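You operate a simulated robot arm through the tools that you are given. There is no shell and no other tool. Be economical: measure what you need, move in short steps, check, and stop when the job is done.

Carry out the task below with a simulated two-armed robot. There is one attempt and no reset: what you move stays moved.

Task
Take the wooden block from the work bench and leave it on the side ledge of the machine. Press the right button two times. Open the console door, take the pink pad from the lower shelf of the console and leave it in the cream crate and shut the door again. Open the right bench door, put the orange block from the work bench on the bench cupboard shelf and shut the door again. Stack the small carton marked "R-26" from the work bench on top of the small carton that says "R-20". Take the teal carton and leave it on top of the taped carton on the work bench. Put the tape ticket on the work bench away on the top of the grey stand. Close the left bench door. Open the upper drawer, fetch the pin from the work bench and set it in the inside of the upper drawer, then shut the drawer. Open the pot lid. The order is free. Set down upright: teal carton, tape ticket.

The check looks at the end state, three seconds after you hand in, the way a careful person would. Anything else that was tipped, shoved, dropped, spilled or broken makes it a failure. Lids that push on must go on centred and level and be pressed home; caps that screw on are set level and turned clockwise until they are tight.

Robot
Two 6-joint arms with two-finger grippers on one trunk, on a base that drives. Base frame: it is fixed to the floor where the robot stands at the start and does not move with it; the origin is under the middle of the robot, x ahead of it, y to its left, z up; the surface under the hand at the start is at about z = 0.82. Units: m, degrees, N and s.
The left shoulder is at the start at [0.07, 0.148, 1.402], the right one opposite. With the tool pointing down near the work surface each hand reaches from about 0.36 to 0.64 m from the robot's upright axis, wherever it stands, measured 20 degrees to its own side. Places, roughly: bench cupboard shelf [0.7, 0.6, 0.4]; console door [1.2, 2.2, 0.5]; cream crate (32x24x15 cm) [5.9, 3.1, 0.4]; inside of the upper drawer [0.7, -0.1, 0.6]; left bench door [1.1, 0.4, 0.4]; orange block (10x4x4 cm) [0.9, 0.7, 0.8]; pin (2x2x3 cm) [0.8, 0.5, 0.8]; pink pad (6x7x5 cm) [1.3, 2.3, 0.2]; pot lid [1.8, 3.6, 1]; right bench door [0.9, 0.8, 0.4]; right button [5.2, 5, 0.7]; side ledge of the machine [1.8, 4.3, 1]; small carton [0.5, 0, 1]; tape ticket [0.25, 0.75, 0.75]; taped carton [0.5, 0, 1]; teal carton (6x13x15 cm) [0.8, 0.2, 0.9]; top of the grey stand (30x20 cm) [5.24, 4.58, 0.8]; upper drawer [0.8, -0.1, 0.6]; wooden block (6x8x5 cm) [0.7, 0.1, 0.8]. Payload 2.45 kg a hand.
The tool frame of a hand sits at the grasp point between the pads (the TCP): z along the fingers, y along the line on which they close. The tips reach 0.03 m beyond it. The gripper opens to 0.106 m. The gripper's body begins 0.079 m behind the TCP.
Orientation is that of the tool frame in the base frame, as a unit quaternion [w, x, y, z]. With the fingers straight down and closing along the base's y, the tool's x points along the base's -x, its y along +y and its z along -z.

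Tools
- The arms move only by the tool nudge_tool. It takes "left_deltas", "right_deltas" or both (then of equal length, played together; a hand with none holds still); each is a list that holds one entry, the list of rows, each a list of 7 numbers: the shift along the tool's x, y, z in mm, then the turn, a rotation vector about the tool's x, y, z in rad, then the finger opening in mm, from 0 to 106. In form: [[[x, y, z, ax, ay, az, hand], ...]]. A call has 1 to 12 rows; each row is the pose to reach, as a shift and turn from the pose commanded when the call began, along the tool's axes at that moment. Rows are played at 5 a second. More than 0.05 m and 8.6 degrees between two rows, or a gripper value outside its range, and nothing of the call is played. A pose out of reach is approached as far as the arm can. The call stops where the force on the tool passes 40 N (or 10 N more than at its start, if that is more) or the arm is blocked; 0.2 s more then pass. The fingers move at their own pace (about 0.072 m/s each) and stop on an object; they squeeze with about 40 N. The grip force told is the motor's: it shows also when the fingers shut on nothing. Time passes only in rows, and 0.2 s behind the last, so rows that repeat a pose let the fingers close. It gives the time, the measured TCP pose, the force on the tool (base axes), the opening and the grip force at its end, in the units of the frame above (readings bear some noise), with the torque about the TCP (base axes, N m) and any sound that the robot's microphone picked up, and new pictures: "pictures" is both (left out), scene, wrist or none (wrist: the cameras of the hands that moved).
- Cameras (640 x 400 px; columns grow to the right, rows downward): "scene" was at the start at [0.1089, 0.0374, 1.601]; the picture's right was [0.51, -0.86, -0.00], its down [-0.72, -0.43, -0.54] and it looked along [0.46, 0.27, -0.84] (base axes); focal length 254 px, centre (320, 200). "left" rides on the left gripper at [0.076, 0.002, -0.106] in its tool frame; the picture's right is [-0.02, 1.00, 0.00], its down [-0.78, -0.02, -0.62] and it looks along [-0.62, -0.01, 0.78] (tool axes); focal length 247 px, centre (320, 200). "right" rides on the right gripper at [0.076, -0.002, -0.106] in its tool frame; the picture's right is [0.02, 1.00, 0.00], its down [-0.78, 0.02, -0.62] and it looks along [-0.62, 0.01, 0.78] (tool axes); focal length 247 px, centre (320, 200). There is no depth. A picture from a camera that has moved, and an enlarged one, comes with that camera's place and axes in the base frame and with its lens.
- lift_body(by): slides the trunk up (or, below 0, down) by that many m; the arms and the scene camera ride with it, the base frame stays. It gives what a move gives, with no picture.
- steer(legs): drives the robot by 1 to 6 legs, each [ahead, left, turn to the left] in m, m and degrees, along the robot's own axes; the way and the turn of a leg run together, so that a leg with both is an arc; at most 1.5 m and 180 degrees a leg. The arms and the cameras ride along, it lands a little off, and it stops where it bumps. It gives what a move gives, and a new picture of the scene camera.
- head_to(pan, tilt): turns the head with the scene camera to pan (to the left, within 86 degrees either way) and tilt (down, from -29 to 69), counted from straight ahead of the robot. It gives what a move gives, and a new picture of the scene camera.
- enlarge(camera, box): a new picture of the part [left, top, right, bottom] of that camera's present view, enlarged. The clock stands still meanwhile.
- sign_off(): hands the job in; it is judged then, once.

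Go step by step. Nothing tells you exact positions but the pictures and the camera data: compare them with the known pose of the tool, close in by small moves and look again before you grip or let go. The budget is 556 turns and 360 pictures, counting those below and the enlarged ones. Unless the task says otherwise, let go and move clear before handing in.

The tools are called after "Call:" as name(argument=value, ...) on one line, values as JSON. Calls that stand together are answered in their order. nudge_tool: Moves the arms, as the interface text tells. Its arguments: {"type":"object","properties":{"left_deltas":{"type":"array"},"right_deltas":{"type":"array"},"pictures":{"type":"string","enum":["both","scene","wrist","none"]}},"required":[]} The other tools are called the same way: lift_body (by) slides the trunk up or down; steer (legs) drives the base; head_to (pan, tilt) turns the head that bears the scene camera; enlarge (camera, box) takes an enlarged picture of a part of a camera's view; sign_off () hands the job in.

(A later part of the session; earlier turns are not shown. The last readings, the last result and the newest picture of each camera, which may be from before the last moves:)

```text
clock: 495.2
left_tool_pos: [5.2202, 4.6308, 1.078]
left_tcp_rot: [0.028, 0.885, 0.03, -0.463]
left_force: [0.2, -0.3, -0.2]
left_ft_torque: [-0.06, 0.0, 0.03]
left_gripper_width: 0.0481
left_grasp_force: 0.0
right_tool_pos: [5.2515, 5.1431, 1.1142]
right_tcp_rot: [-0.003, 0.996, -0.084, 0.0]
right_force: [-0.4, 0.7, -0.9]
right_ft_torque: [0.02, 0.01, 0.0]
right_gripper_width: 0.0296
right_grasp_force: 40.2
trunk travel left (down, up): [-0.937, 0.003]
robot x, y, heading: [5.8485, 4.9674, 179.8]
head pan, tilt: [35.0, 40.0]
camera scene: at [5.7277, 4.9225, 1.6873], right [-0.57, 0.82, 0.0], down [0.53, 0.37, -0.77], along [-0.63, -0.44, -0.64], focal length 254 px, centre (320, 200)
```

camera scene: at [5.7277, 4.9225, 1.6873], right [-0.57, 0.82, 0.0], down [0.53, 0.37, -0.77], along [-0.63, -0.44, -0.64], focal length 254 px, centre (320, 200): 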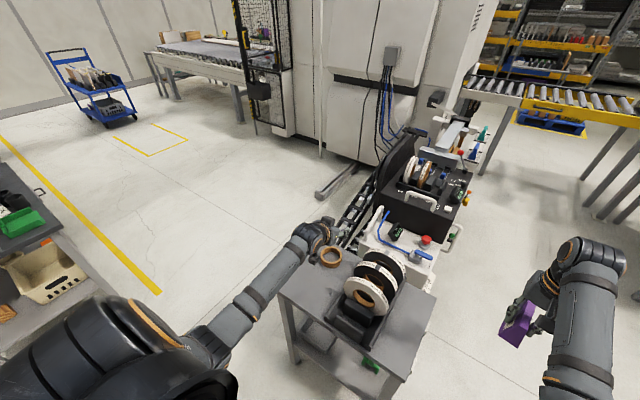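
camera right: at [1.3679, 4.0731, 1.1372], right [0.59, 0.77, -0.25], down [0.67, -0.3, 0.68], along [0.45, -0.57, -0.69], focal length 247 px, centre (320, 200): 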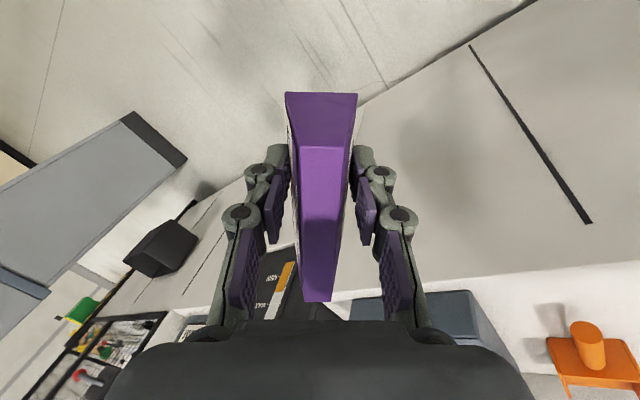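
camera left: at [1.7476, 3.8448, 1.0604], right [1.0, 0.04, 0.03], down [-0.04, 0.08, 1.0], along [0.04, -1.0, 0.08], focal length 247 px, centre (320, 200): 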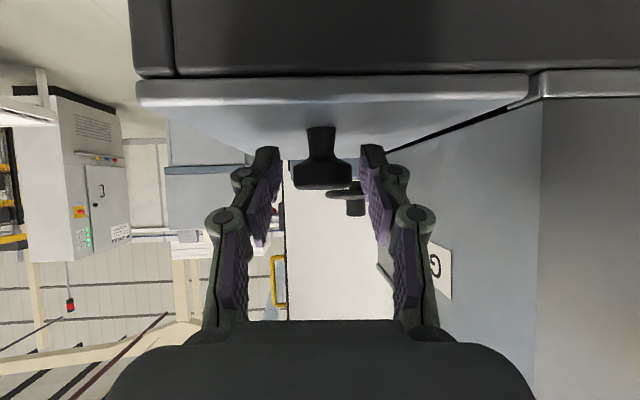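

Call:
steer(legs=[[0, 0.58, 0]])

Call:
head_to(pan=-20, tilt=52)

Call:
enlarge(camera="right", box=[0, 0, 640, 400])

```text
clock: 498.5
left_tool_pos: [5.2224, 4.0545, 1.078]
left_tcp_rot: [0.03, 0.886, 0.032, -0.463]
left_force: [0.1, 0.4, -0.3]
left_ft_torque: [-0.05, 0.0, 0.0]
left_gripper_width: 0.0477
left_grasp_force: 0.0
right_tool_pos: [5.2522, 4.5677, 1.1154]
right_tcp_rot: [-0.003, 0.997, -0.082, 0.001]
right_force: [-0.1, 0.2, -1.2]
right_ft_torque: [-0.03, -0.03, 0.0]
right_gripper_width: 0.0294
right_grasp_force: 39.5
trunk travel left (down, up): [-0.937, 0.003]
robot x, y, heading: [5.8481, 4.3924, -180.0]
head pan, tilt: [35.0, 40.0]
camera scene: at [5.7291, 4.3485, 1.6873], right [-0.58, 0.82, 0.0], down [0.53, 0.37, -0.77], along [-0.63, -0.44, -0.64], focal length 254 px, centre (320, 200)
```

scene: 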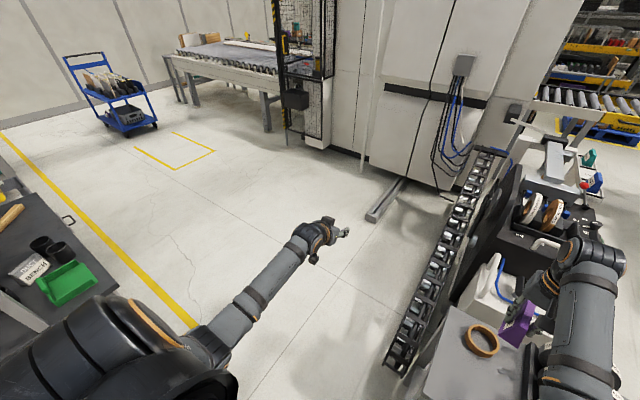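

```text
clock: 499.7
left_tool_pos: [5.223, 4.0536, 1.078]
left_tcp_rot: [0.029, 0.886, 0.032, -0.462]
left_force: [-0.8, 0.3, -1.0]
left_ft_torque: [0.05, 0.0, -0.02]
left_gripper_width: 0.0478
left_grasp_force: 0.0
right_tool_pos: [5.2516, 4.5666, 1.1157]
right_tcp_rot: [-0.003, 0.997, -0.082, 0.0]
right_force: [-0.1, -0.1, -0.2]
right_ft_torque: [0.02, -0.01, 0.02]
right_gripper_width: 0.0296
right_grasp_force: 39.7
trunk travel left (down, up): [-0.937, 0.003]
robot x, y, heading: [5.8507, 4.398, -180.2]
head pan, tilt: [-20.0, 52.0]
camera scene: at [5.7278, 4.4214, 1.6704], right [0.34, 0.94, 0.0], down [0.74, -0.27, -0.62], along [-0.58, 0.21, -0.79], focal length 254 px, centre (320, 200)
```

scene: 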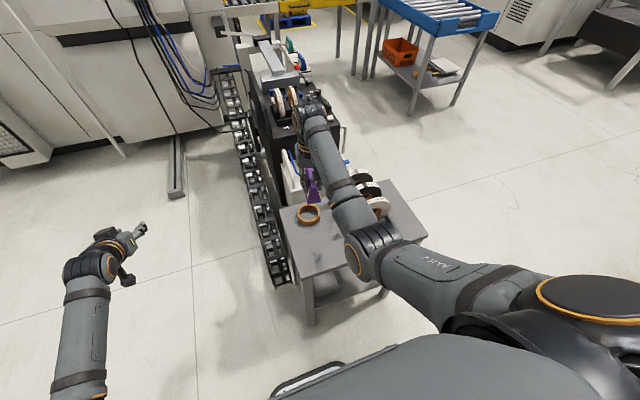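

```text
1.00 times, centred on (320, 200) of right (not enlarged: the box is as wide or as high as the picture)
camera zoom: at [5.3275, 4.5558, 1.2232], right [-0.14, -0.99, -0.01], down [-0.78, 0.11, 0.62], along [-0.61, 0.09, -0.78], focal length 247 px, centre (320, 200)
```

zoom: 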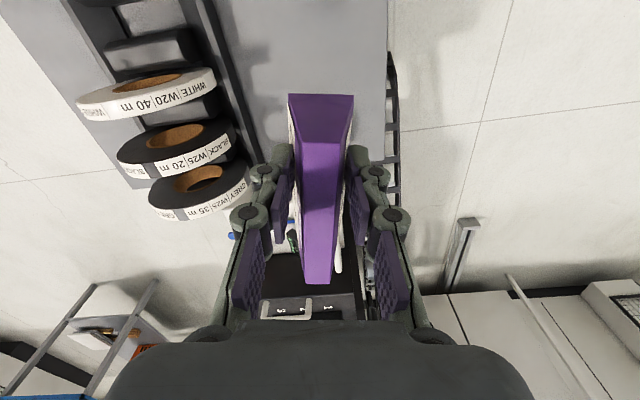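

Call:
nudge_tool(right_deltas=[[[5, 0, 30, 0, 0, 0, 10], [25, 2, 65, 0, 0, 0, 10], [49, 4, 100, 0, 0, 0, 10], [49, 4, 130, 0, 0, 0, 10], [49, 4, 150, 0, 0, 0, 10]]], pictures="both")

```text
clock: 500.9
left_tool_pos: [5.2219, 4.0553, 1.0782]
left_tcp_rot: [0.029, 0.886, 0.032, -0.462]
left_force: [0.4, -0.5, -0.3]
left_ft_torque: [-0.04, 0.0, -0.01]
left_gripper_width: 0.0478
left_grasp_force: 0.1
right_tool_pos: [5.2993, 4.5546, 0.9662]
right_tcp_rot: [-0.003, 0.997, -0.082, -0.001]
right_force: [-0.1, 0.3, 0.3]
right_ft_torque: [-0.03, 0.04, 0.01]
right_gripper_width: 0.0295
right_grasp_force: 40.0
trunk travel left (down, up): [-0.937, 0.003]
robot x, y, heading: [5.8495, 4.3955, -179.7]
head pan, tilt: [-20.0, 52.0]
camera scene: at [5.7268, 4.4215, 1.6704], right [0.34, 0.94, 0.0], down [0.74, -0.27, -0.61], along [-0.58, 0.21, -0.79], focal length 254 px, centre (320, 200)
camera right: at [5.3747, 4.5433, 1.0738], right [-0.14, -0.99, -0.01], down [-0.78, 0.11, 0.62], along [-0.61, 0.09, -0.78], focal length 247 px, centre (320, 200)
```

scene: 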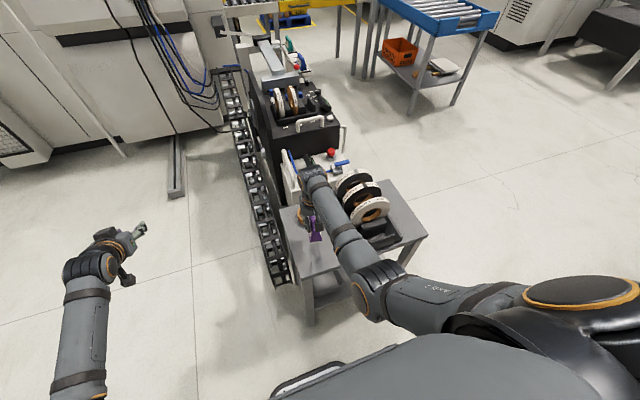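
right: 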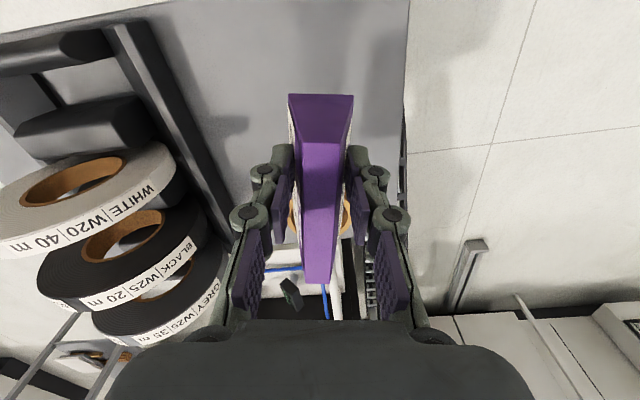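

Call:
nudge_tool(right_deltas=[[[0, 0, 30, 0, 0, 0, 10], [0, 0, 60, 0, 0, 0, 10], [0, 0, 80, 0, 0, 0, 10], [0, 0, 86, 0, 0, 0, 10], [0, 0, 91, 0, 0, 0, 10], [0, 0, 95, 0, 0, 0, 10]]], pictures="none")

```text
clock: 502.3
left_tool_pos: [5.2227, 4.0538, 1.0768]
left_tcp_rot: [0.03, 0.886, 0.032, -0.463]
left_force: [0.6, 0.7, 0.7]
left_ft_torque: [0.02, 0.01, -0.01]
left_gripper_width: 0.0478
left_grasp_force: 0.2
right_tool_pos: [5.2992, 4.5544, 0.8705]
right_tcp_rot: [-0.003, 0.997, -0.082, 0.0]
right_force: [-0.4, 0.4, -1.0]
right_ft_torque: [-0.05, 0.0, 0.0]
right_gripper_width: 0.0291
right_grasp_force: 39.5
trunk travel left (down, up): [-0.937, 0.003]
robot x, y, heading: [5.8488, 4.3942, -179.7]
head pan, tilt: [-20.0, 52.0]
```

Call:
nudge_tool(right_deltas=[[[0, 0, 4, 0, 0, 0, 10], [0, 0, 8, 0, 0, 0, 10], [0, 0, 12, 0, 0, 0, 10], [0, 0, 15, 0, 0, 0, 10], [0, 0, 18, 0, 0, 0, 10]]], pictures="wrist")

```text
clock: 503.4
left_tool_pos: [5.2256, 4.0538, 1.0798]
left_tcp_rot: [0.028, 0.885, 0.033, -0.464]
left_force: [0.2, -0.6, -0.5]
left_ft_torque: [0.0, 0.06, 0.04]
left_gripper_width: 0.0478
left_grasp_force: 0.1
right_tool_pos: [5.2958, 4.554, 0.8611]
right_tcp_rot: [-0.002, 0.997, -0.081, -0.006]
right_force: [8.8, 0.6, 27.8]
right_ft_torque: [-0.03, -0.7, -0.01]
right_gripper_width: 0.0295
right_grasp_force: 39.6
trunk travel left (down, up): [-0.937, 0.003]
robot x, y, heading: [5.8491, 4.3943, -179.7]
head pan, tilt: [-20.0, 52.0]
stopped in row 5 (right hand): the force on the tool passed its limit at 44 N (the readings are from after the stop); the commanded pose is now the measured one
camera right: at [5.3735, 4.5445, 0.9685], right [-0.14, -0.99, 0.0], down [-0.77, 0.11, 0.63], along [-0.62, 0.09, -0.78], focal length 247 px, centre (320, 200)
```

right: 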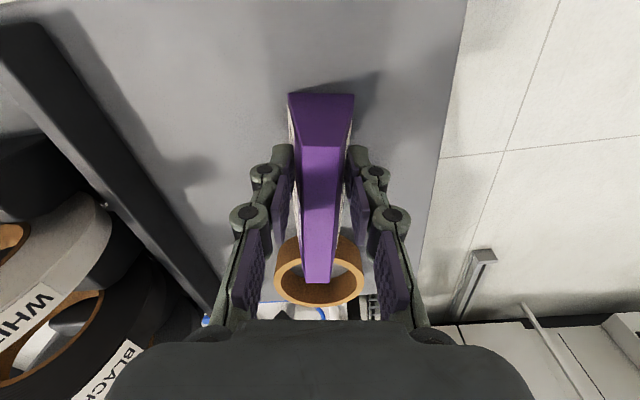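

Call:
nudge_tool(right_deltas=[[[0, 0, -2, 0, 0, 0, 30], [0, 0, -2, 0, 0, 0, 60], [0, 0, -2, 0, 0, 0, 60], [0, 0, -2, 0, 0, 0, 60], [0, 0, -40, 0, 0, 0, 60], [0, 0, -80, 0, 0, 0, 60], [0, 0, -120, 0, 0, 0, 60]]])

```text
clock: 505.0
left_tool_pos: [5.2218, 4.0538, 1.0777]
left_tcp_rot: [0.028, 0.886, 0.032, -0.462]
left_force: [-0.1, -0.7, -0.4]
left_ft_torque: [0.0, 0.01, 0.02]
left_gripper_width: 0.0482
left_grasp_force: 0.0
right_tool_pos: [5.296, 4.5555, 0.9774]
right_tcp_rot: [-0.003, 0.997, -0.083, -0.003]
right_force: [0.0, 0.5, 0.0]
right_ft_torque: [0.03, 0.01, 0.01]
right_gripper_width: 0.0602
right_grasp_force: 0.0
trunk travel left (down, up): [-0.937, 0.003]
robot x, y, heading: [5.8484, 4.3968, -179.8]
head pan, tilt: [-20.0, 52.0]
camera scene: at [5.7275, 4.421, 1.6704], right [0.34, 0.94, 0.0], down [0.74, -0.27, -0.62], along [-0.58, 0.21, -0.79], focal length 254 px, centre (320, 200)
camera right: at [5.3725, 4.5454, 1.0842], right [-0.14, -0.99, 0.0], down [-0.77, 0.11, 0.63], along [-0.62, 0.09, -0.78], focal length 247 px, centre (320, 200)
```

scene: 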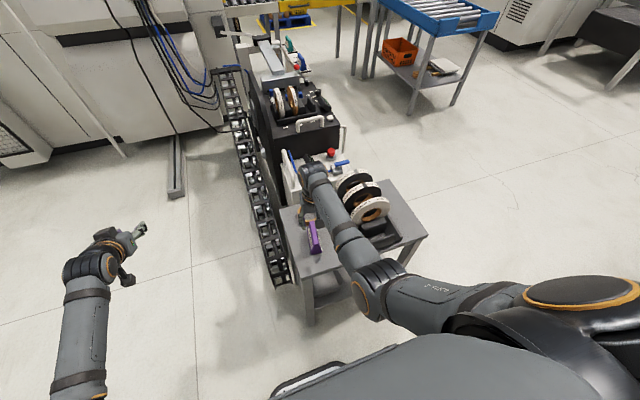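
right: 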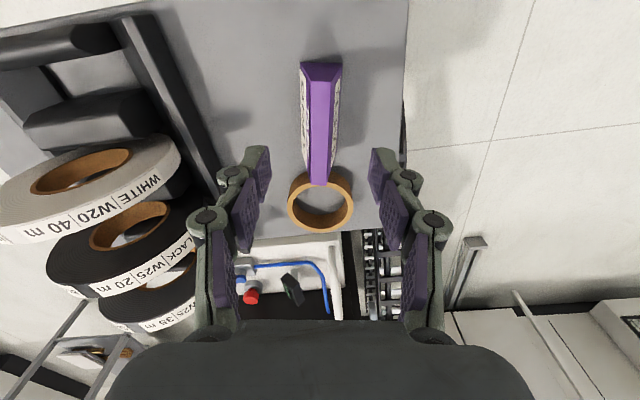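

Call:
enlarge(camera="right", box=[260, 40, 400, 250])

```text
1.90 times, centred on (330, 145) of right
camera zoom: at [5.3725, 4.5454, 1.0842], right [-0.14, -0.99, 0.0], down [-0.77, 0.11, 0.63], along [-0.62, 0.09, -0.78], focal length 470 px, centre (301, 305)
```

zoom: 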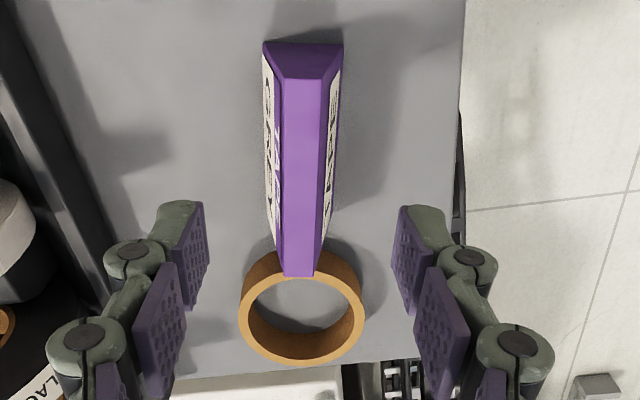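

Call:
nudge_tool(right_deltas=[[[0, 20, -25, 0, 0, 0, 60], [0, -40, -50, 0, 0, 0, 60], [0, -80, -60, 0, 0, 0, 60], [20, -110, -60, 0, 0, 0, 60], [40, -140, -60, 0, 0, 0, 60]]], pictures="none")

Call:
enlarge(camera="scene", box=[260, 170, 420, 290])

```text
refused: row 2 steps farther than a row can; nothing moved
```

```text
3.33 times, centred on (340, 230) of scene
camera zoom: at [5.7275, 4.421, 1.6704], right [0.34, 0.94, 0.0], down [0.74, -0.27, -0.62], along [-0.58, 0.21, -0.79], focal length 848 px, centre (253, 100)
```

zoom: 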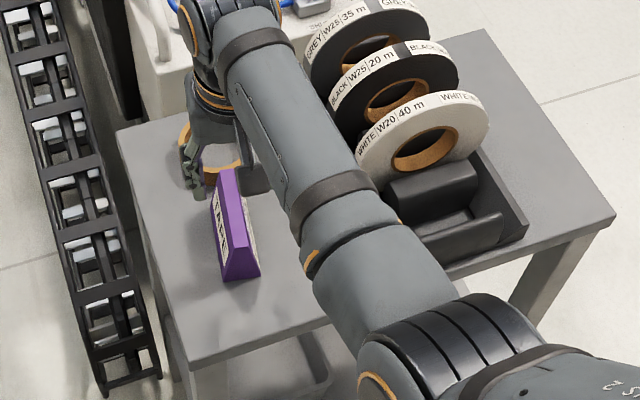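

Ticket stands on the grey stand. Next the right (▶) button on the stand's front: I raise, drive back round to face −y.

Call:
nudge_tool(right_deltas=[[[0, 0, -35, 0, 0, 0, 60], [0, 0, -70, 0, 0, 0, 60], [0, 0, -100, 0, 0, 0, 60]]], pictures="none")

Call:
steer(legs=[[0, -1.3, 0], [0.7, 0, 0], [0, 0, 90]])

Call:
head_to(pan=0, tilt=40)

```text
clock: 505.8
left_tool_pos: [5.2238, 4.0541, 1.0778]
left_tcp_rot: [0.029, 0.886, 0.033, -0.463]
left_force: [0.6, -0.1, -0.8]
left_ft_torque: [0.0, -0.08, 0.04]
left_gripper_width: 0.0479
left_grasp_force: 0.1
right_tool_pos: [5.2974, 4.5544, 1.0796]
right_tcp_rot: [-0.002, 0.997, -0.082, -0.003]
right_force: [-0.3, -0.1, 0.0]
right_ft_torque: [0.01, 0.01, 0.01]
right_gripper_width: 0.06
right_grasp_force: 0.0
trunk travel left (down, up): [-0.937, 0.003]
robot x, y, heading: [5.8517, 4.3925, -179.7]
head pan, tilt: [-20.0, 52.0]
```

```text
clock: 512.9
left_tool_pos: [5.1664, 5.3123, 1.0807]
left_tcp_rot: [0.018, 0.885, 0.013, -0.465]
left_force: [-1.0, 0.6, -0.1]
left_ft_torque: [0.01, 0.02, -0.01]
left_gripper_width: 0.0482
left_grasp_force: 0.0
right_tool_pos: [5.261, 5.8074, 1.083]
right_tcp_rot: [-0.002, 0.995, -0.103, -0.006]
right_force: [-0.7, 0.4, 0.1]
right_ft_torque: [0.0, 0.03, 0.0]
right_gripper_width: 0.06
right_grasp_force: 0.1
trunk travel left (down, up): [-0.937, 0.003]
robot x, y, heading: [5.8033, 5.6241, 177.8]
head pan, tilt: [-20.0, 52.0]
stopped in leg 2: the robot was blocked; the commanded pose is now the measured one
camera scene: at [5.6895, 5.6557, 1.6711], right [0.38, 0.93, 0.0], down [0.73, -0.3, -0.62], along [-0.57, 0.23, -0.79], focal length 254 px, centre (320, 200)
```

scene: 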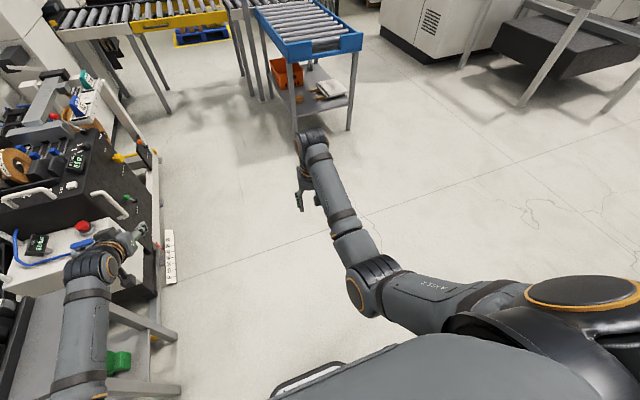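

```text
clock: 513.7
left_tool_pos: [5.1598, 5.3111, 1.0757]
left_tcp_rot: [0.019, 0.887, 0.014, -0.461]
left_force: [0.2, 0.5, -1.0]
left_ft_torque: [-0.04, 0.0, -0.03]
left_gripper_width: 0.048
left_grasp_force: 0.0
right_tool_pos: [5.2544, 5.8083, 1.0805]
right_tcp_rot: [-0.002, 0.995, -0.104, -0.004]
right_force: [-0.8, 0.1, -0.3]
right_ft_torque: [-0.01, -0.03, -0.03]
right_gripper_width: 0.0601
right_grasp_force: 0.1
trunk travel left (down, up): [-0.937, 0.003]
robot x, y, heading: [5.8015, 5.6239, 177.7]
head pan, tilt: [0.0, 40.0]
camera scene: at [5.663, 5.6307, 1.687], right [0.04, 1.0, 0.0], down [0.64, -0.03, -0.76], along [-0.76, 0.03, -0.64], focal length 254 px, centre (320, 200)
```

scene: 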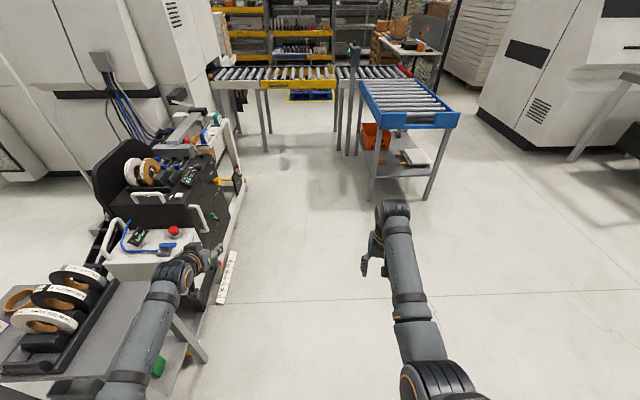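

Call:
steer(legs=[[0, 0.12, 0]])

Call:
head_to(pan=-80, tilt=45)

```text
clock: 514.9
left_tool_pos: [5.1562, 5.1926, 1.077]
left_tcp_rot: [0.02, 0.887, 0.013, -0.462]
left_force: [0.2, 0.9, 0.5]
left_ft_torque: [-0.03, -0.02, -0.02]
left_gripper_width: 0.048
left_grasp_force: 0.1
right_tool_pos: [5.2516, 5.6893, 1.0805]
right_tcp_rot: [-0.001, 0.995, -0.103, -0.004]
right_force: [-0.3, -0.3, 0.1]
right_ft_torque: [-0.02, -0.03, 0.02]
right_gripper_width: 0.0601
right_grasp_force: 0.1
trunk travel left (down, up): [-0.937, 0.003]
robot x, y, heading: [5.7986, 5.504, 177.8]
head pan, tilt: [0.0, 40.0]
camera scene: at [5.6608, 5.5142, 1.6872], right [0.04, 1.0, 0.0], down [0.64, -0.03, -0.77], along [-0.77, 0.03, -0.64], focal length 254 px, centre (320, 200)
```

scene: 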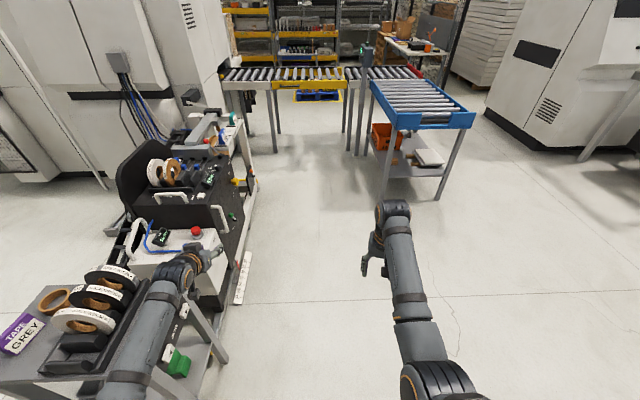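

```text
clock: 516.5
left_tool_pos: [5.1565, 5.1895, 1.077]
left_tcp_rot: [0.02, 0.886, 0.015, -0.463]
left_force: [0.3, 0.8, 0.3]
left_ft_torque: [0.02, -0.02, 0.02]
left_gripper_width: 0.048
left_grasp_force: 0.1
right_tool_pos: [5.2506, 5.6878, 1.081]
right_tcp_rot: [-0.002, 0.995, -0.102, -0.005]
right_force: [-0.4, 0.6, 0.3]
right_ft_torque: [-0.04, -0.01, 0.0]
right_gripper_width: 0.0601
right_grasp_force: 0.0
trunk travel left (down, up): [-0.937, 0.003]
robot x, y, heading: [5.7975, 5.5005, 177.7]
head pan, tilt: [-80.0, 45.0]
camera scene: at [5.7348, 5.5877, 1.68], right [0.99, 0.14, 0.0], down [0.1, -0.7, -0.71], along [-0.1, 0.7, -0.71], focal length 254 px, centre (320, 200)
```

scene: 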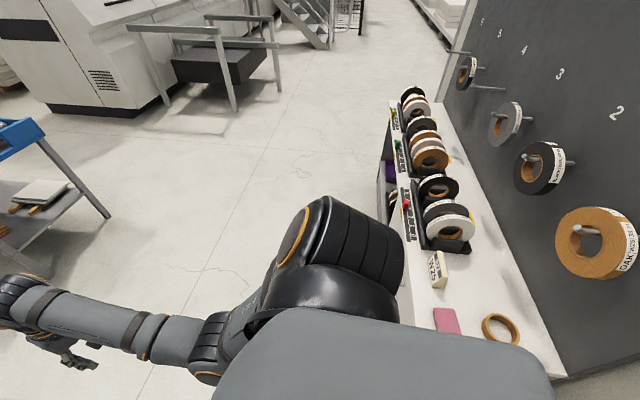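

Desk and ticket are fine. I continue to the front of the stand.

Call:
steer(legs=[[0.4, 0, 0], [0.48, -0.15, 0], [0, 0, 92]])

Call:
head_to(pan=15, tilt=40)

```text
clock: 525.4
left_tool_pos: [5.2663, 5.0607, 1.076]
left_tcp_rot: [0.347, 0.603, 0.65, -0.307]
left_force: [0.1, -0.1, -0.3]
left_ft_torque: [-0.02, 0.0, 0.05]
left_gripper_width: 0.0479
left_grasp_force: 0.1
right_tool_pos: [4.7655, 5.1318, 1.0807]
right_tcp_rot: [0.001, 0.762, 0.648, -0.005]
right_force: [0.2, -0.4, 0.2]
right_ft_torque: [0.01, 0.0, 0.02]
right_gripper_width: 0.0601
right_grasp_force: 0.0
trunk travel left (down, up): [-0.937, 0.003]
robot x, y, heading: [4.9253, 5.691, -89.6]
head pan, tilt: [-80.0, 45.0]
camera scene: at [4.8435, 5.6232, 1.68], right [-0.18, 0.98, 0.0], down [0.7, 0.13, -0.71], along [-0.7, -0.13, -0.71], focal length 254 px, centre (320, 200)
```

scene: 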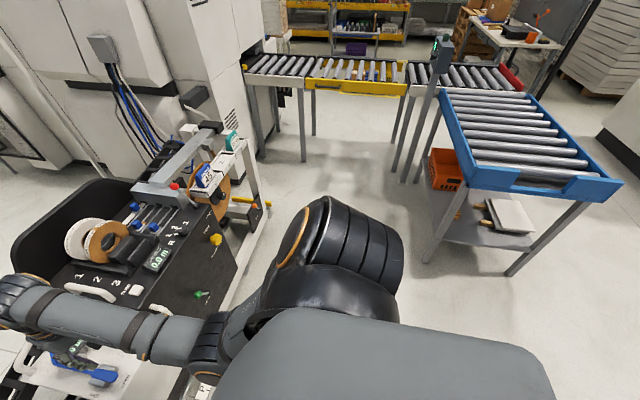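

```text
clock: 527.1
left_tool_pos: [5.2665, 5.0614, 1.0762]
left_tcp_rot: [0.347, 0.602, 0.651, -0.305]
left_force: [0.8, -0.7, 0.8]
left_ft_torque: [-0.03, 0.04, 0.04]
left_gripper_width: 0.0477
left_grasp_force: 0.1
right_tool_pos: [4.7661, 5.1321, 1.08]
right_tcp_rot: [0.002, 0.762, 0.647, -0.006]
right_force: [0.0, 0.0, 0.5]
right_ft_torque: [0.0, -0.02, 0.02]
right_gripper_width: 0.0602
right_grasp_force: 0.1
trunk travel left (down, up): [-0.937, 0.003]
robot x, y, heading: [4.9273, 5.6862, -89.5]
head pan, tilt: [15.0, 40.0]
camera scene: at [4.9462, 5.556, 1.6873], right [-0.96, -0.27, 0.0], down [-0.17, 0.62, -0.77], along [0.2, -0.74, -0.64], focal length 254 px, centre (320, 200)
```

scene: 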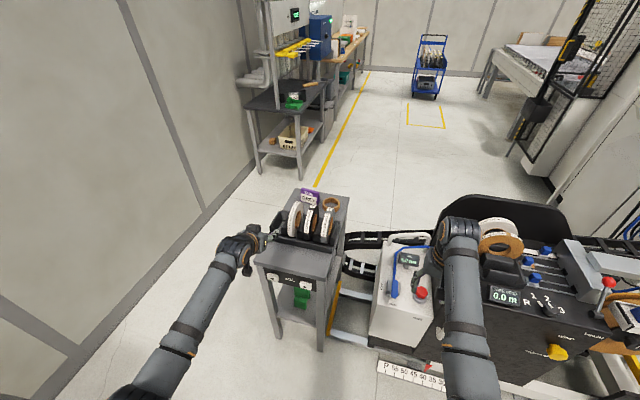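

I'll use the right hand for the button: tilt it forward, close it, and shift the base so it is in front of ▶.

Call:
nudge_tool(right_deltas=[[[8, -10, 0, 0, -0.13, 0, 30], [16, -20, 0, 0, -0.26, 0, 0], [24, -30, 0, 0, -0.39, 0, 0], [32, -40, 0, 0, -0.52, 0, 0], [40, -50, 0, 0, -0.65, 0, 0], [48, -60, 0, 0, -0.78, 0, 0], [56, -60, 0, 0, -0.91, 0, 0], [64, -60, 0, 0, -1.04, 0, 0]]], pictures="none")

Call:
steer(legs=[[-0.05, 0, 0], [0, 0.45, 0]])

```text
clock: 528.9
left_tool_pos: [5.2647, 5.0611, 1.0767]
left_tcp_rot: [0.348, 0.602, 0.65, -0.306]
left_force: [-0.1, 0.2, 0.7]
left_ft_torque: [0.02, 0.01, -0.01]
left_gripper_width: 0.0478
left_grasp_force: 0.0
right_tool_pos: [4.7102, 5.1989, 1.0897]
right_tcp_rot: [0.323, 0.644, 0.568, -0.399]
right_force: [0.4, -0.6, 0.5]
right_ft_torque: [0.04, -0.01, 0.0]
right_gripper_width: 0.0
right_grasp_force: 28.3
trunk travel left (down, up): [-0.937, 0.003]
robot x, y, heading: [4.9209, 5.685, -89.5]
head pan, tilt: [15.0, 40.0]
```

```text
clock: 532.2
left_tool_pos: [5.7138, 5.113, 1.0777]
left_tcp_rot: [0.348, 0.603, 0.65, -0.305]
left_force: [-0.4, 1.1, 0.6]
left_ft_torque: [-0.02, 0.02, -0.01]
left_gripper_width: 0.048
left_grasp_force: 0.0
right_tool_pos: [5.1569, 5.2562, 1.083]
right_tcp_rot: [0.319, 0.646, 0.571, -0.393]
right_force: [0.6, -0.1, 0.2]
right_ft_torque: [-0.04, -0.03, 0.03]
right_gripper_width: 0.0
right_grasp_force: 28.4
trunk travel left (down, up): [-0.937, 0.003]
robot x, y, heading: [5.3744, 5.7386, -89.4]
head pan, tilt: [15.0, 40.0]
camera scene: at [5.3936, 5.6089, 1.6873], right [-0.96, -0.27, 0.0], down [-0.17, 0.62, -0.77], along [0.2, -0.74, -0.64], focal length 254 px, centre (320, 200)
```

scene: 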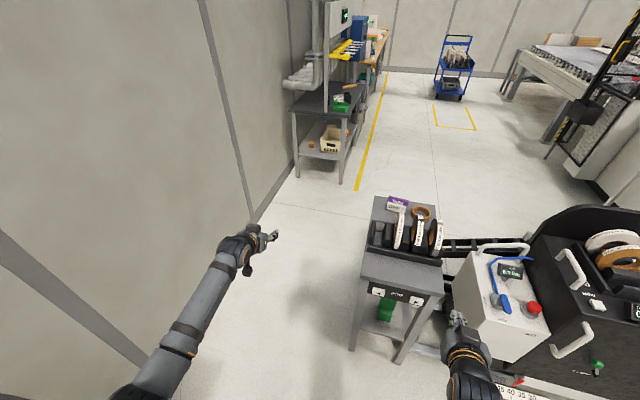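

Call:
lift_body(by=-0.35)

Call:
enlarge(camera="right", box=[0, 0, 640, 400])

```text
clock: 535.6
left_tool_pos: [5.7162, 5.1129, 0.7269]
left_tcp_rot: [0.348, 0.602, 0.651, -0.305]
left_force: [1.0, 0.7, -0.1]
left_ft_torque: [0.0, 0.0, -0.01]
left_gripper_width: 0.0481
left_grasp_force: 0.1
right_tool_pos: [5.1581, 5.2561, 0.7327]
right_tcp_rot: [0.319, 0.644, 0.574, -0.393]
right_force: [0.1, -0.3, -0.1]
right_ft_torque: [-0.03, 0.02, 0.01]
right_gripper_width: 0.0002
right_grasp_force: 28.5
trunk travel left (down, up): [-0.587, 0.353]
robot x, y, heading: [5.3797, 5.7412, -89.6]
head pan, tilt: [15.0, 40.0]
```

```text
1.00 times, centred on (320, 200) of right (not enlarged: the box is as wide or as high as the picture)
camera zoom: at [5.1739, 5.3861, 0.7194], right [0.99, -0.13, -0.06], down [0.08, 0.15, 0.99], along [-0.12, -0.98, 0.16], focal length 247 px, centre (320, 200)
```

zoom: 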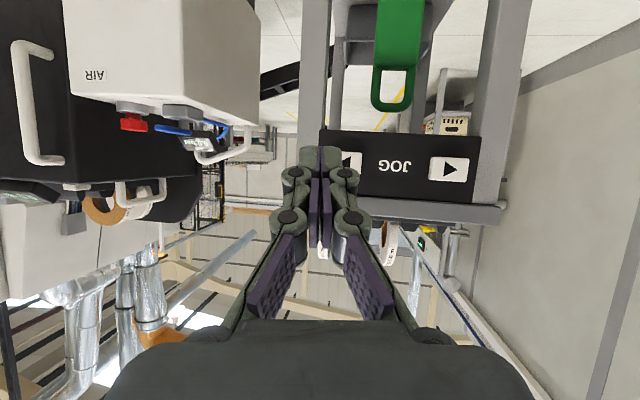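

Call:
steer(legs=[[0.165, 0, 0]])

Call:
nudge_tool(right_deltas=[[[-7, 7, 11, 0, 0, 0, 0], [-14, 14, 21, 0, 0, 0, 0], [-14, 14, 21, 0, 0, 0, 0]]], pictures="wrist")

```text
clock: 537.0
left_tool_pos: [5.7163, 4.9488, 0.7257]
left_tcp_rot: [0.347, 0.603, 0.65, -0.306]
left_force: [-0.6, -0.5, 0.1]
left_ft_torque: [-0.01, 0.01, 0.0]
left_gripper_width: 0.0477
left_grasp_force: 0.0
right_tool_pos: [5.1592, 5.0918, 0.732]
right_tcp_rot: [0.318, 0.645, 0.573, -0.393]
right_force: [-0.1, -0.5, -0.3]
right_ft_torque: [-0.01, -0.02, 0.02]
right_gripper_width: 0.0001
right_grasp_force: 28.4
trunk travel left (down, up): [-0.587, 0.353]
robot x, y, heading: [5.3727, 5.5743, -89.3]
head pan, tilt: [15.0, 40.0]
camera scene: at [5.3967, 5.4433, 1.3371], right [-0.96, -0.27, 0.0], down [-0.17, 0.62, -0.77], along [0.2, -0.74, -0.64], focal length 254 px, centre (320, 200)
```

scene: 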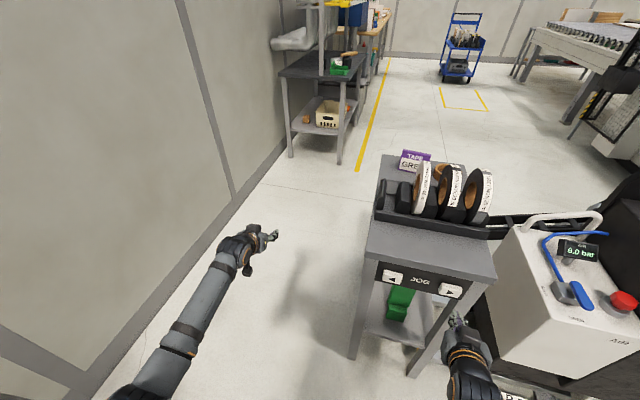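

```text
clock: 537.8
left_tool_pos: [5.7166, 4.9492, 0.7271]
left_tcp_rot: [0.347, 0.602, 0.651, -0.305]
left_force: [0.2, -0.3, 0.0]
left_ft_torque: [0.06, -0.02, -0.01]
left_gripper_width: 0.0482
left_grasp_force: 0.1
right_tool_pos: [5.1619, 5.0689, 0.7289]
right_tcp_rot: [0.308, 0.639, 0.581, -0.399]
right_force: [-0.2, 0.1, 0.5]
right_ft_torque: [0.01, -0.01, -0.02]
right_gripper_width: 0.0
right_grasp_force: 29.0
trunk travel left (down, up): [-0.587, 0.353]
robot x, y, heading: [5.3762, 5.5729, -89.7]
head pan, tilt: [15.0, 40.0]
camera right: at [5.1775, 5.1994, 0.7171], right [0.99, -0.12, -0.09], down [0.1, 0.14, 0.98], along [-0.11, -0.98, 0.15], focal length 247 px, centre (320, 200)
```

right: 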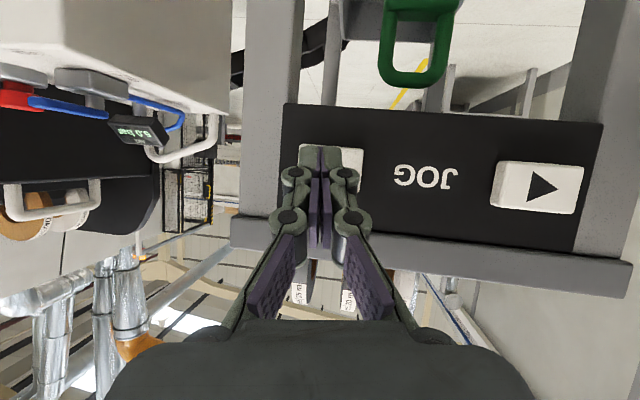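

Fingertip is right in front of ▶. Press once.

Call:
nudge_tool(right_deltas=[[[-4, 4, 7, 0, 0, 0, 0], [-7, 6, 13, 0, 0, 0, 0], [-10, 7, 18, 0, 0, 0, 0], [-12, 8, 22, 0, 0, 0, 0], [-14, 8, 26, 0, 0, 0, 0], [-16, 8, 30, 0, 0, 0, 0]]], pictures="wrist")

```text
clock: 539.2
left_tool_pos: [5.7153, 4.9496, 0.728]
left_tcp_rot: [0.347, 0.603, 0.65, -0.306]
left_force: [0.3, 0.1, -0.2]
left_ft_torque: [0.04, -0.01, 0.04]
left_gripper_width: 0.0484
left_grasp_force: 0.1
right_tool_pos: [5.1703, 5.0323, 0.7319]
right_tcp_rot: [0.317, 0.644, 0.574, -0.393]
right_force: [-1.1, 8.6, -5.3]
right_ft_torque: [0.15, 0.04, -0.06]
right_gripper_width: 0.0
right_grasp_force: 28.3
trunk travel left (down, up): [-0.587, 0.353]
robot x, y, heading: [5.3756, 5.572, -89.7]
head pan, tilt: [15.0, 40.0]
heard: click
camera right: at [5.1865, 5.1619, 0.7192], right [0.99, -0.13, -0.06], down [0.08, 0.15, 0.99], along [-0.12, -0.98, 0.16], focal length 247 px, centre (320, 200)
```

right: 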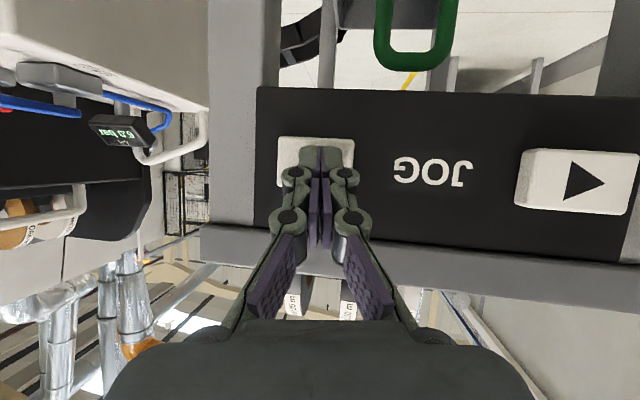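

One click. Back off and press a second time.

Call:
nudge_tool(right_deltas=[[[5, 0, -9, 0, 0, 0, 0], [10, 0, -18, 0, 0, 0, 0], [12, 0, -22, 0, 0, 0, 0], [12, 0, -22, 0, 0, 0, 0]]], pictures="none")

Call:
nudge_tool(right_deltas=[[[-3, 0, 6, 0, 0, 0, 0], [-7, 0, 12, 0, 0, 0, 0], [-10, 0, 18, 0, 0, 0, 0], [-12, 0, 22, 0, 0, 0, 0], [-12.5, 0, 23, 0, 0, 0, 0]]], pictures="none")

```text
clock: 540.2
left_tool_pos: [5.7158, 4.9487, 0.7263]
left_tcp_rot: [0.347, 0.602, 0.651, -0.305]
left_force: [0.8, 0.8, 0.7]
left_ft_torque: [-0.01, 0.03, 0.02]
left_gripper_width: 0.0482
left_grasp_force: 0.0
right_tool_pos: [5.1647, 5.0487, 0.7392]
right_tcp_rot: [0.313, 0.63, 0.58, -0.41]
right_force: [0.5, 0.0, 0.7]
right_ft_torque: [-0.01, -0.03, -0.02]
right_gripper_width: 0.0002
right_grasp_force: 28.5
trunk travel left (down, up): [-0.587, 0.353]
robot x, y, heading: [5.3752, 5.5728, -89.6]
head pan, tilt: [15.0, 40.0]
```

```text
clock: 541.4
left_tool_pos: [5.7156, 4.9498, 0.7265]
left_tcp_rot: [0.348, 0.602, 0.65, -0.306]
left_force: [0.5, -0.1, -0.4]
left_ft_torque: [0.02, -0.01, -0.03]
left_gripper_width: 0.048
left_grasp_force: 0.1
right_tool_pos: [5.1701, 5.0315, 0.7324]
right_tcp_rot: [0.317, 0.645, 0.573, -0.394]
right_force: [-2.3, 12.6, -3.8]
right_ft_torque: [0.18, 0.02, -0.07]
right_gripper_width: 0.0059
right_grasp_force: 28.7
trunk travel left (down, up): [-0.587, 0.353]
robot x, y, heading: [5.3736, 5.5743, -89.6]
head pan, tilt: [15.0, 40.0]
heard: click
```

Second click: the button is pressed twice. I retreat, raise the trunk and drive back to the machine aisle by the known route.

Call:
steer(legs=[[-0.45, 0, 0]])

Call:
lift_body(by=0.35)

Call:
steer(legs=[[0, -0.25, -0.4], [-1.5, 0, 0], [0, 0, -90], [1.5, 0, 0], [1.5, 0, 0], [0, 0, 90]])

```text
clock: 544.2
left_tool_pos: [5.7103, 5.4068, 0.7265]
left_tcp_rot: [0.347, 0.604, 0.648, -0.308]
left_force: [0.2, 0.6, 0.5]
left_ft_torque: [0.03, 0.0, 0.05]
left_gripper_width: 0.048
left_grasp_force: 0.0
right_tool_pos: [5.1656, 5.4895, 0.7329]
right_tcp_rot: [0.316, 0.646, 0.571, -0.395]
right_force: [0.7, -0.3, 0.0]
right_ft_torque: [0.0, -0.04, -0.04]
right_gripper_width: 0.0
right_grasp_force: 28.8
trunk travel left (down, up): [-0.587, 0.353]
robot x, y, heading: [5.3743, 6.0329, -90.2]
head pan, tilt: [15.0, 40.0]
camera scene: at [5.3944, 5.9035, 1.3373], right [-0.97, -0.26, 0.0], down [-0.17, 0.62, -0.77], along [0.2, -0.74, -0.64], focal length 254 px, centre (320, 200)
```

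scene: 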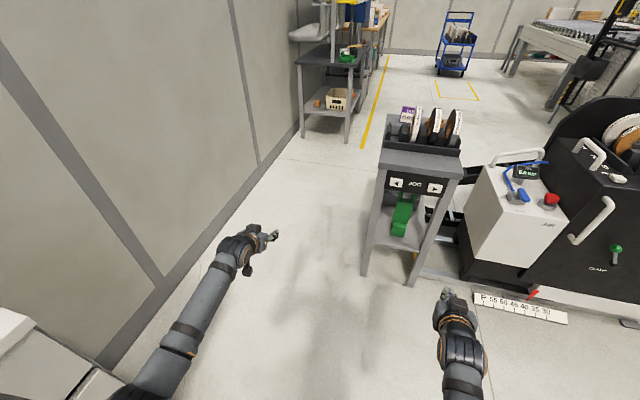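

```text
clock: 547.6
left_tool_pos: [5.7099, 5.4058, 1.0766]
left_tcp_rot: [0.346, 0.605, 0.648, -0.306]
left_force: [-0.3, 0.2, 0.4]
left_ft_torque: [0.03, 0.0, 0.02]
left_gripper_width: 0.048
left_grasp_force: 0.1
right_tool_pos: [5.1668, 5.489, 1.0818]
right_tcp_rot: [0.316, 0.646, 0.571, -0.395]
right_force: [0.4, 0.5, 0.6]
right_ft_torque: [-0.03, 0.01, -0.02]
right_gripper_width: 0.0001
right_grasp_force: 28.5
trunk travel left (down, up): [-0.937, 0.003]
robot x, y, heading: [5.3696, 6.0322, -90.2]
head pan, tilt: [15.0, 40.0]
```

```text
clock: 578.3
left_tool_pos: [2.5214, 7.0283, 1.0762]
left_tcp_rot: [0.349, 0.6, 0.652, -0.305]
left_force: [0.5, 0.1, 0.0]
left_ft_torque: [0.02, 0.01, 0.01]
left_gripper_width: 0.0481
left_grasp_force: 0.0
right_tool_pos: [1.9765, 7.1059, 1.0821]
right_tcp_rot: [0.318, 0.643, 0.575, -0.393]
right_force: [0.2, 0.0, -0.1]
right_ft_torque: [-0.02, -0.03, -0.04]
right_gripper_width: 0.0002
right_grasp_force: 28.8
trunk travel left (down, up): [-0.937, 0.003]
robot x, y, heading: [2.1785, 7.6496, -89.4]
head pan, tilt: [15.0, 40.0]
camera scene: at [2.1999, 7.522, 1.6873], right [-0.96, -0.27, 0.0], down [-0.17, 0.62, -0.77], along [0.21, -0.74, -0.64], focal length 254 px, centre (320, 200)
```

scene: 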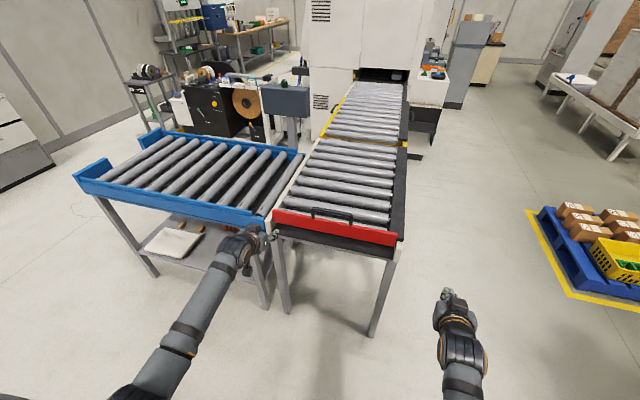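

Call:
steer(legs=[[0, -0.7, -0.5], [0.9, 0, 0], [0, -0.25, 0], [1.5, 0, 0], [0.95, 0, 0], [0, -0.4, 0]])

Call:
steer(legs=[[1.0, 0, 0], [0, 0, 90]])

```text
clock: 601.7
left_tool_pos: [1.1268, 3.635, 1.075]
left_tcp_rot: [0.344, 0.608, 0.645, -0.31]
left_force: [0.0, -0.5, 0.6]
left_ft_torque: [-0.02, -0.01, -0.04]
left_gripper_width: 0.048
left_grasp_force: 0.0
right_tool_pos: [0.584, 3.7262, 1.0838]
right_tcp_rot: [0.313, 0.649, 0.568, -0.397]
right_force: [0.3, 1.0, 0.5]
right_ft_torque: [0.02, 0.06, -0.01]
right_gripper_width: 0.0
right_grasp_force: 28.3
trunk travel left (down, up): [-0.937, 0.003]
robot x, y, heading: [0.7987, 4.2677, -90.8]
head pan, tilt: [15.0, 40.0]
camera scene: at [0.8186, 4.1373, 1.6872], right [-0.97, -0.25, 0.0], down [-0.16, 0.62, -0.77], along [0.19, -0.74, -0.64], focal length 254 px, centre (320, 200)
```

scene: 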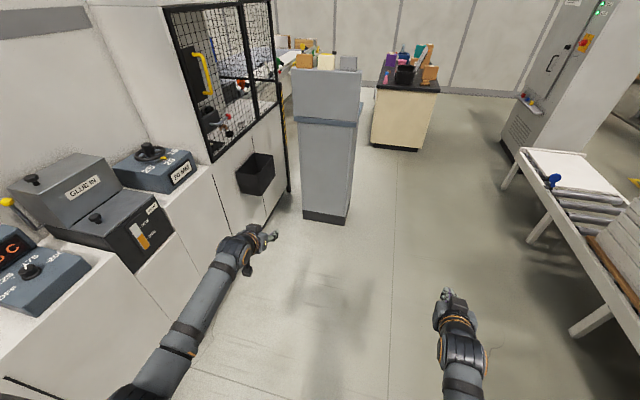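

```text
clock: 610.9
left_tool_pos: [1.4097, 3.5798, 1.0758]
left_tcp_rot: [0.462, -0.035, 0.886, 0.03]
left_force: [-0.1, -0.1, -0.4]
left_ft_torque: [-0.02, 0.0, 0.01]
left_gripper_width: 0.0482
left_grasp_force: 0.1
right_tool_pos: [1.3311, 3.0347, 1.082]
right_tcp_rot: [0.504, 0.049, 0.861, -0.054]
right_force: [-0.1, -0.2, 0.0]
right_ft_torque: [0.03, -0.03, 0.0]
right_gripper_width: 0.0
right_grasp_force: 28.7
trunk travel left (down, up): [-0.937, 0.003]
robot x, y, heading: [0.7897, 3.2344, 0.5]
head pan, tilt: [15.0, 40.0]
camera scene: at [0.9168, 3.2617, 1.6873], right [0.27, -0.96, 0.0], down [-0.62, -0.17, -0.77], along [0.74, 0.21, -0.64], focal length 254 px, centre (320, 200)
```

scene: 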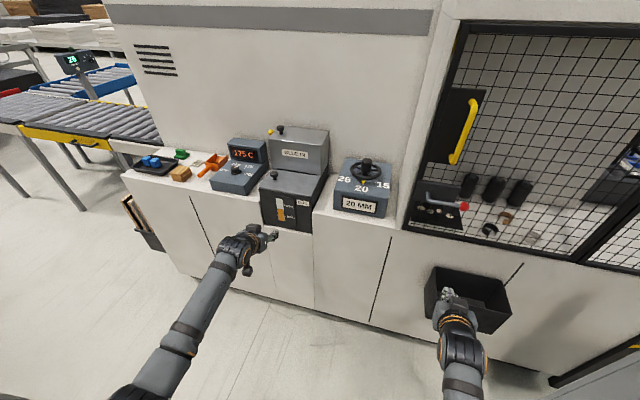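

Call:
steer(legs=[[0.24, 0, -0.5]])

Call:
nudge_tool(left_deltas=[[[-25, 30, -10, 0, -0.05, 0, 60], [-35, 60, 0, 0, -0.08, 0, 60], [-38, 90, 8, 0, -0.08, 0, 60], [-40, 115, 14, 0, -0.08, 0, 60]]], pictures="wrist")

```text
clock: 612.7
left_tool_pos: [1.65, 3.5759, 1.0774]
left_tcp_rot: [0.463, -0.032, 0.885, 0.028]
left_force: [-0.4, -0.1, 1.1]
left_ft_torque: [-0.01, -0.01, 0.0]
left_gripper_width: 0.0483
left_grasp_force: 0.1
right_tool_pos: [1.5669, 3.0321, 1.0827]
right_tcp_rot: [0.504, 0.052, 0.86, -0.056]
right_force: [-0.4, -0.3, 0.4]
right_ft_torque: [-0.04, 0.0, 0.04]
right_gripper_width: 0.0003
right_grasp_force: 28.6
trunk travel left (down, up): [-0.937, 0.003]
robot x, y, heading: [1.0268, 3.2423, -0.1]
head pan, tilt: [15.0, 40.0]
camera scene: at [1.1528, 3.2619, 1.6876], right [0.26, -0.97, 0.0], down [-0.62, -0.17, -0.77], along [0.74, 0.2, -0.64], focal length 254 px, centre (320, 200)
```

scene: 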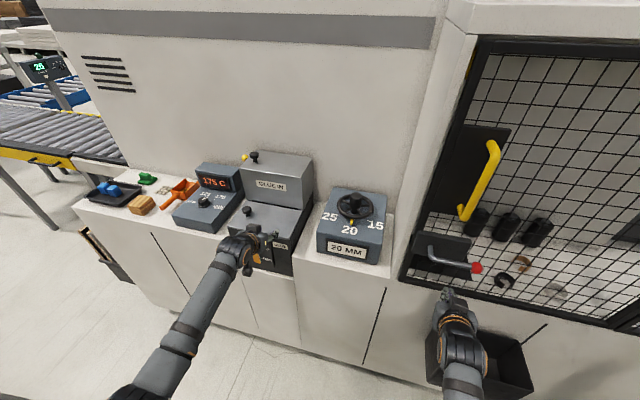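

```text
clock: 613.7
left_tool_pos: [1.6779, 3.694, 1.1032]
left_tcp_rot: [0.496, -0.03, 0.867, 0.029]
left_force: [-0.3, 1.0, -0.6]
left_ft_torque: [-0.03, -0.01, -0.03]
left_gripper_width: 0.0602
left_grasp_force: 0.1
right_tool_pos: [1.569, 3.0313, 1.0834]
right_tcp_rot: [0.502, 0.052, 0.861, -0.057]
right_force: [-0.2, 0.6, 1.0]
right_ft_torque: [-0.04, 0.02, 0.0]
right_gripper_width: 0.0
right_grasp_force: 28.1
trunk travel left (down, up): [-0.937, 0.003]
robot x, y, heading: [1.0263, 3.241, 0.2]
head pan, tilt: [15.0, 40.0]
camera left: at [1.5472, 3.6859, 1.091], right [-0.07, 1.0, 0.04], down [-0.14, -0.05, 0.99], along [0.99, 0.06, 0.14], focal length 247 px, centre (320, 200)
```

left: 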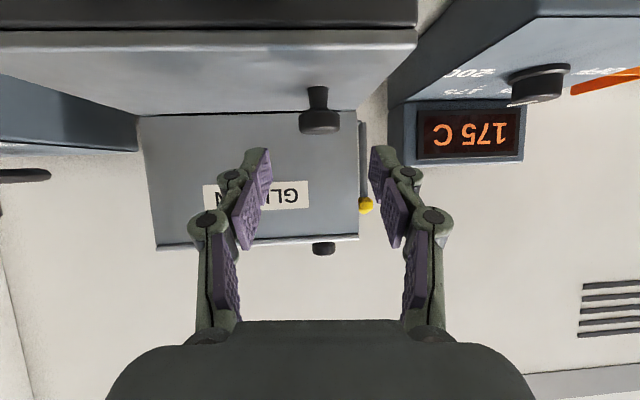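

Call:
nudge_tool(left_deltas=[[[0, 0, 25, 0, 0, 0, 48], [0.5, 0, 50, 0, 0, 0, 48], [1, 0.5, 75, 0, 0, 0, 48], [1, 0.5, 75, 0, 0, 0, 48], [1, 0.5, 75, 0, 0, 0, 20], [1, 0.5, 75, 0, 0, 0, 20], [1, 0.5, 75, 0, 0, 0, 20]]], pictures="none")

```text
clock: 615.3
left_tool_pos: [1.7421, 3.6999, 1.0646]
left_tcp_rot: [0.497, -0.03, 0.867, 0.029]
left_force: [0.4, -0.5, -0.1]
left_ft_torque: [0.03, -0.36, 0.08]
left_gripper_width: 0.0323
left_grasp_force: 45.0
right_tool_pos: [1.5696, 3.0324, 1.0827]
right_tcp_rot: [0.503, 0.054, 0.861, -0.058]
right_force: [0.1, 0.3, 0.1]
right_ft_torque: [-0.04, -0.03, -0.04]
right_gripper_width: 0.0
right_grasp_force: 28.7
trunk travel left (down, up): [-0.937, 0.003]
robot x, y, heading: [1.0247, 3.2401, 0.3]
head pan, tilt: [15.0, 40.0]
```

Gripped again, with the arm in a better posture. Lift along the arc.

Call:
nudge_tool(left_deltas=[[[-9, -2.4, -5.5, -0.02, -0.003, 0.035, 20], [-17.7, -5.5, -11, -0.045, -0.007, 0.077, 20], [-26.5, -9, -16.5, -0.071, -0.011, 0.12, 20], [-35, -13.1, -21.8, -0.096, -0.015, 0.163, 20], [-43.3, -17.7, -27.1, -0.121, -0.02, 0.206, 20], [-51.2, -22.7, -32.3, -0.146, -0.024, 0.249, 20], [-59, -28.2, -37.4, -0.172, -0.028, 0.292, 20], [-66.5, -34.1, -42.3, -0.197, -0.032, 0.335, 20], [-73.8, -40.6, -47.2, -0.222, -0.036, 0.378, 20], [-80.8, -47.4, -52, -0.248, -0.04, 0.421, 20], [-87.5, -54.7, -56.6, -0.273, -0.044, 0.464, 20], [-93.8, -62.3, -61, -0.298, -0.048, 0.507, 20]]], pictures="none")

```text
clock: 617.9
left_tool_pos: [1.7409, 3.6352, 1.1756]
left_tcp_rot: [0.484, 0.115, 0.821, 0.28]
left_force: [1.3, 4.2, -0.2]
left_ft_torque: [0.2, -0.38, -0.15]
left_gripper_width: 0.0322
left_grasp_force: 44.9
right_tool_pos: [1.5685, 3.0316, 1.0828]
right_tcp_rot: [0.503, 0.052, 0.861, -0.056]
right_force: [1.0, -1.1, 0.4]
right_ft_torque: [0.0, 0.01, -0.03]
right_gripper_width: 0.0
right_grasp_force: 28.5
trunk travel left (down, up): [-0.937, 0.003]
robot x, y, heading: [1.0258, 3.2397, -0.1]
head pan, tilt: [15.0, 40.0]
```

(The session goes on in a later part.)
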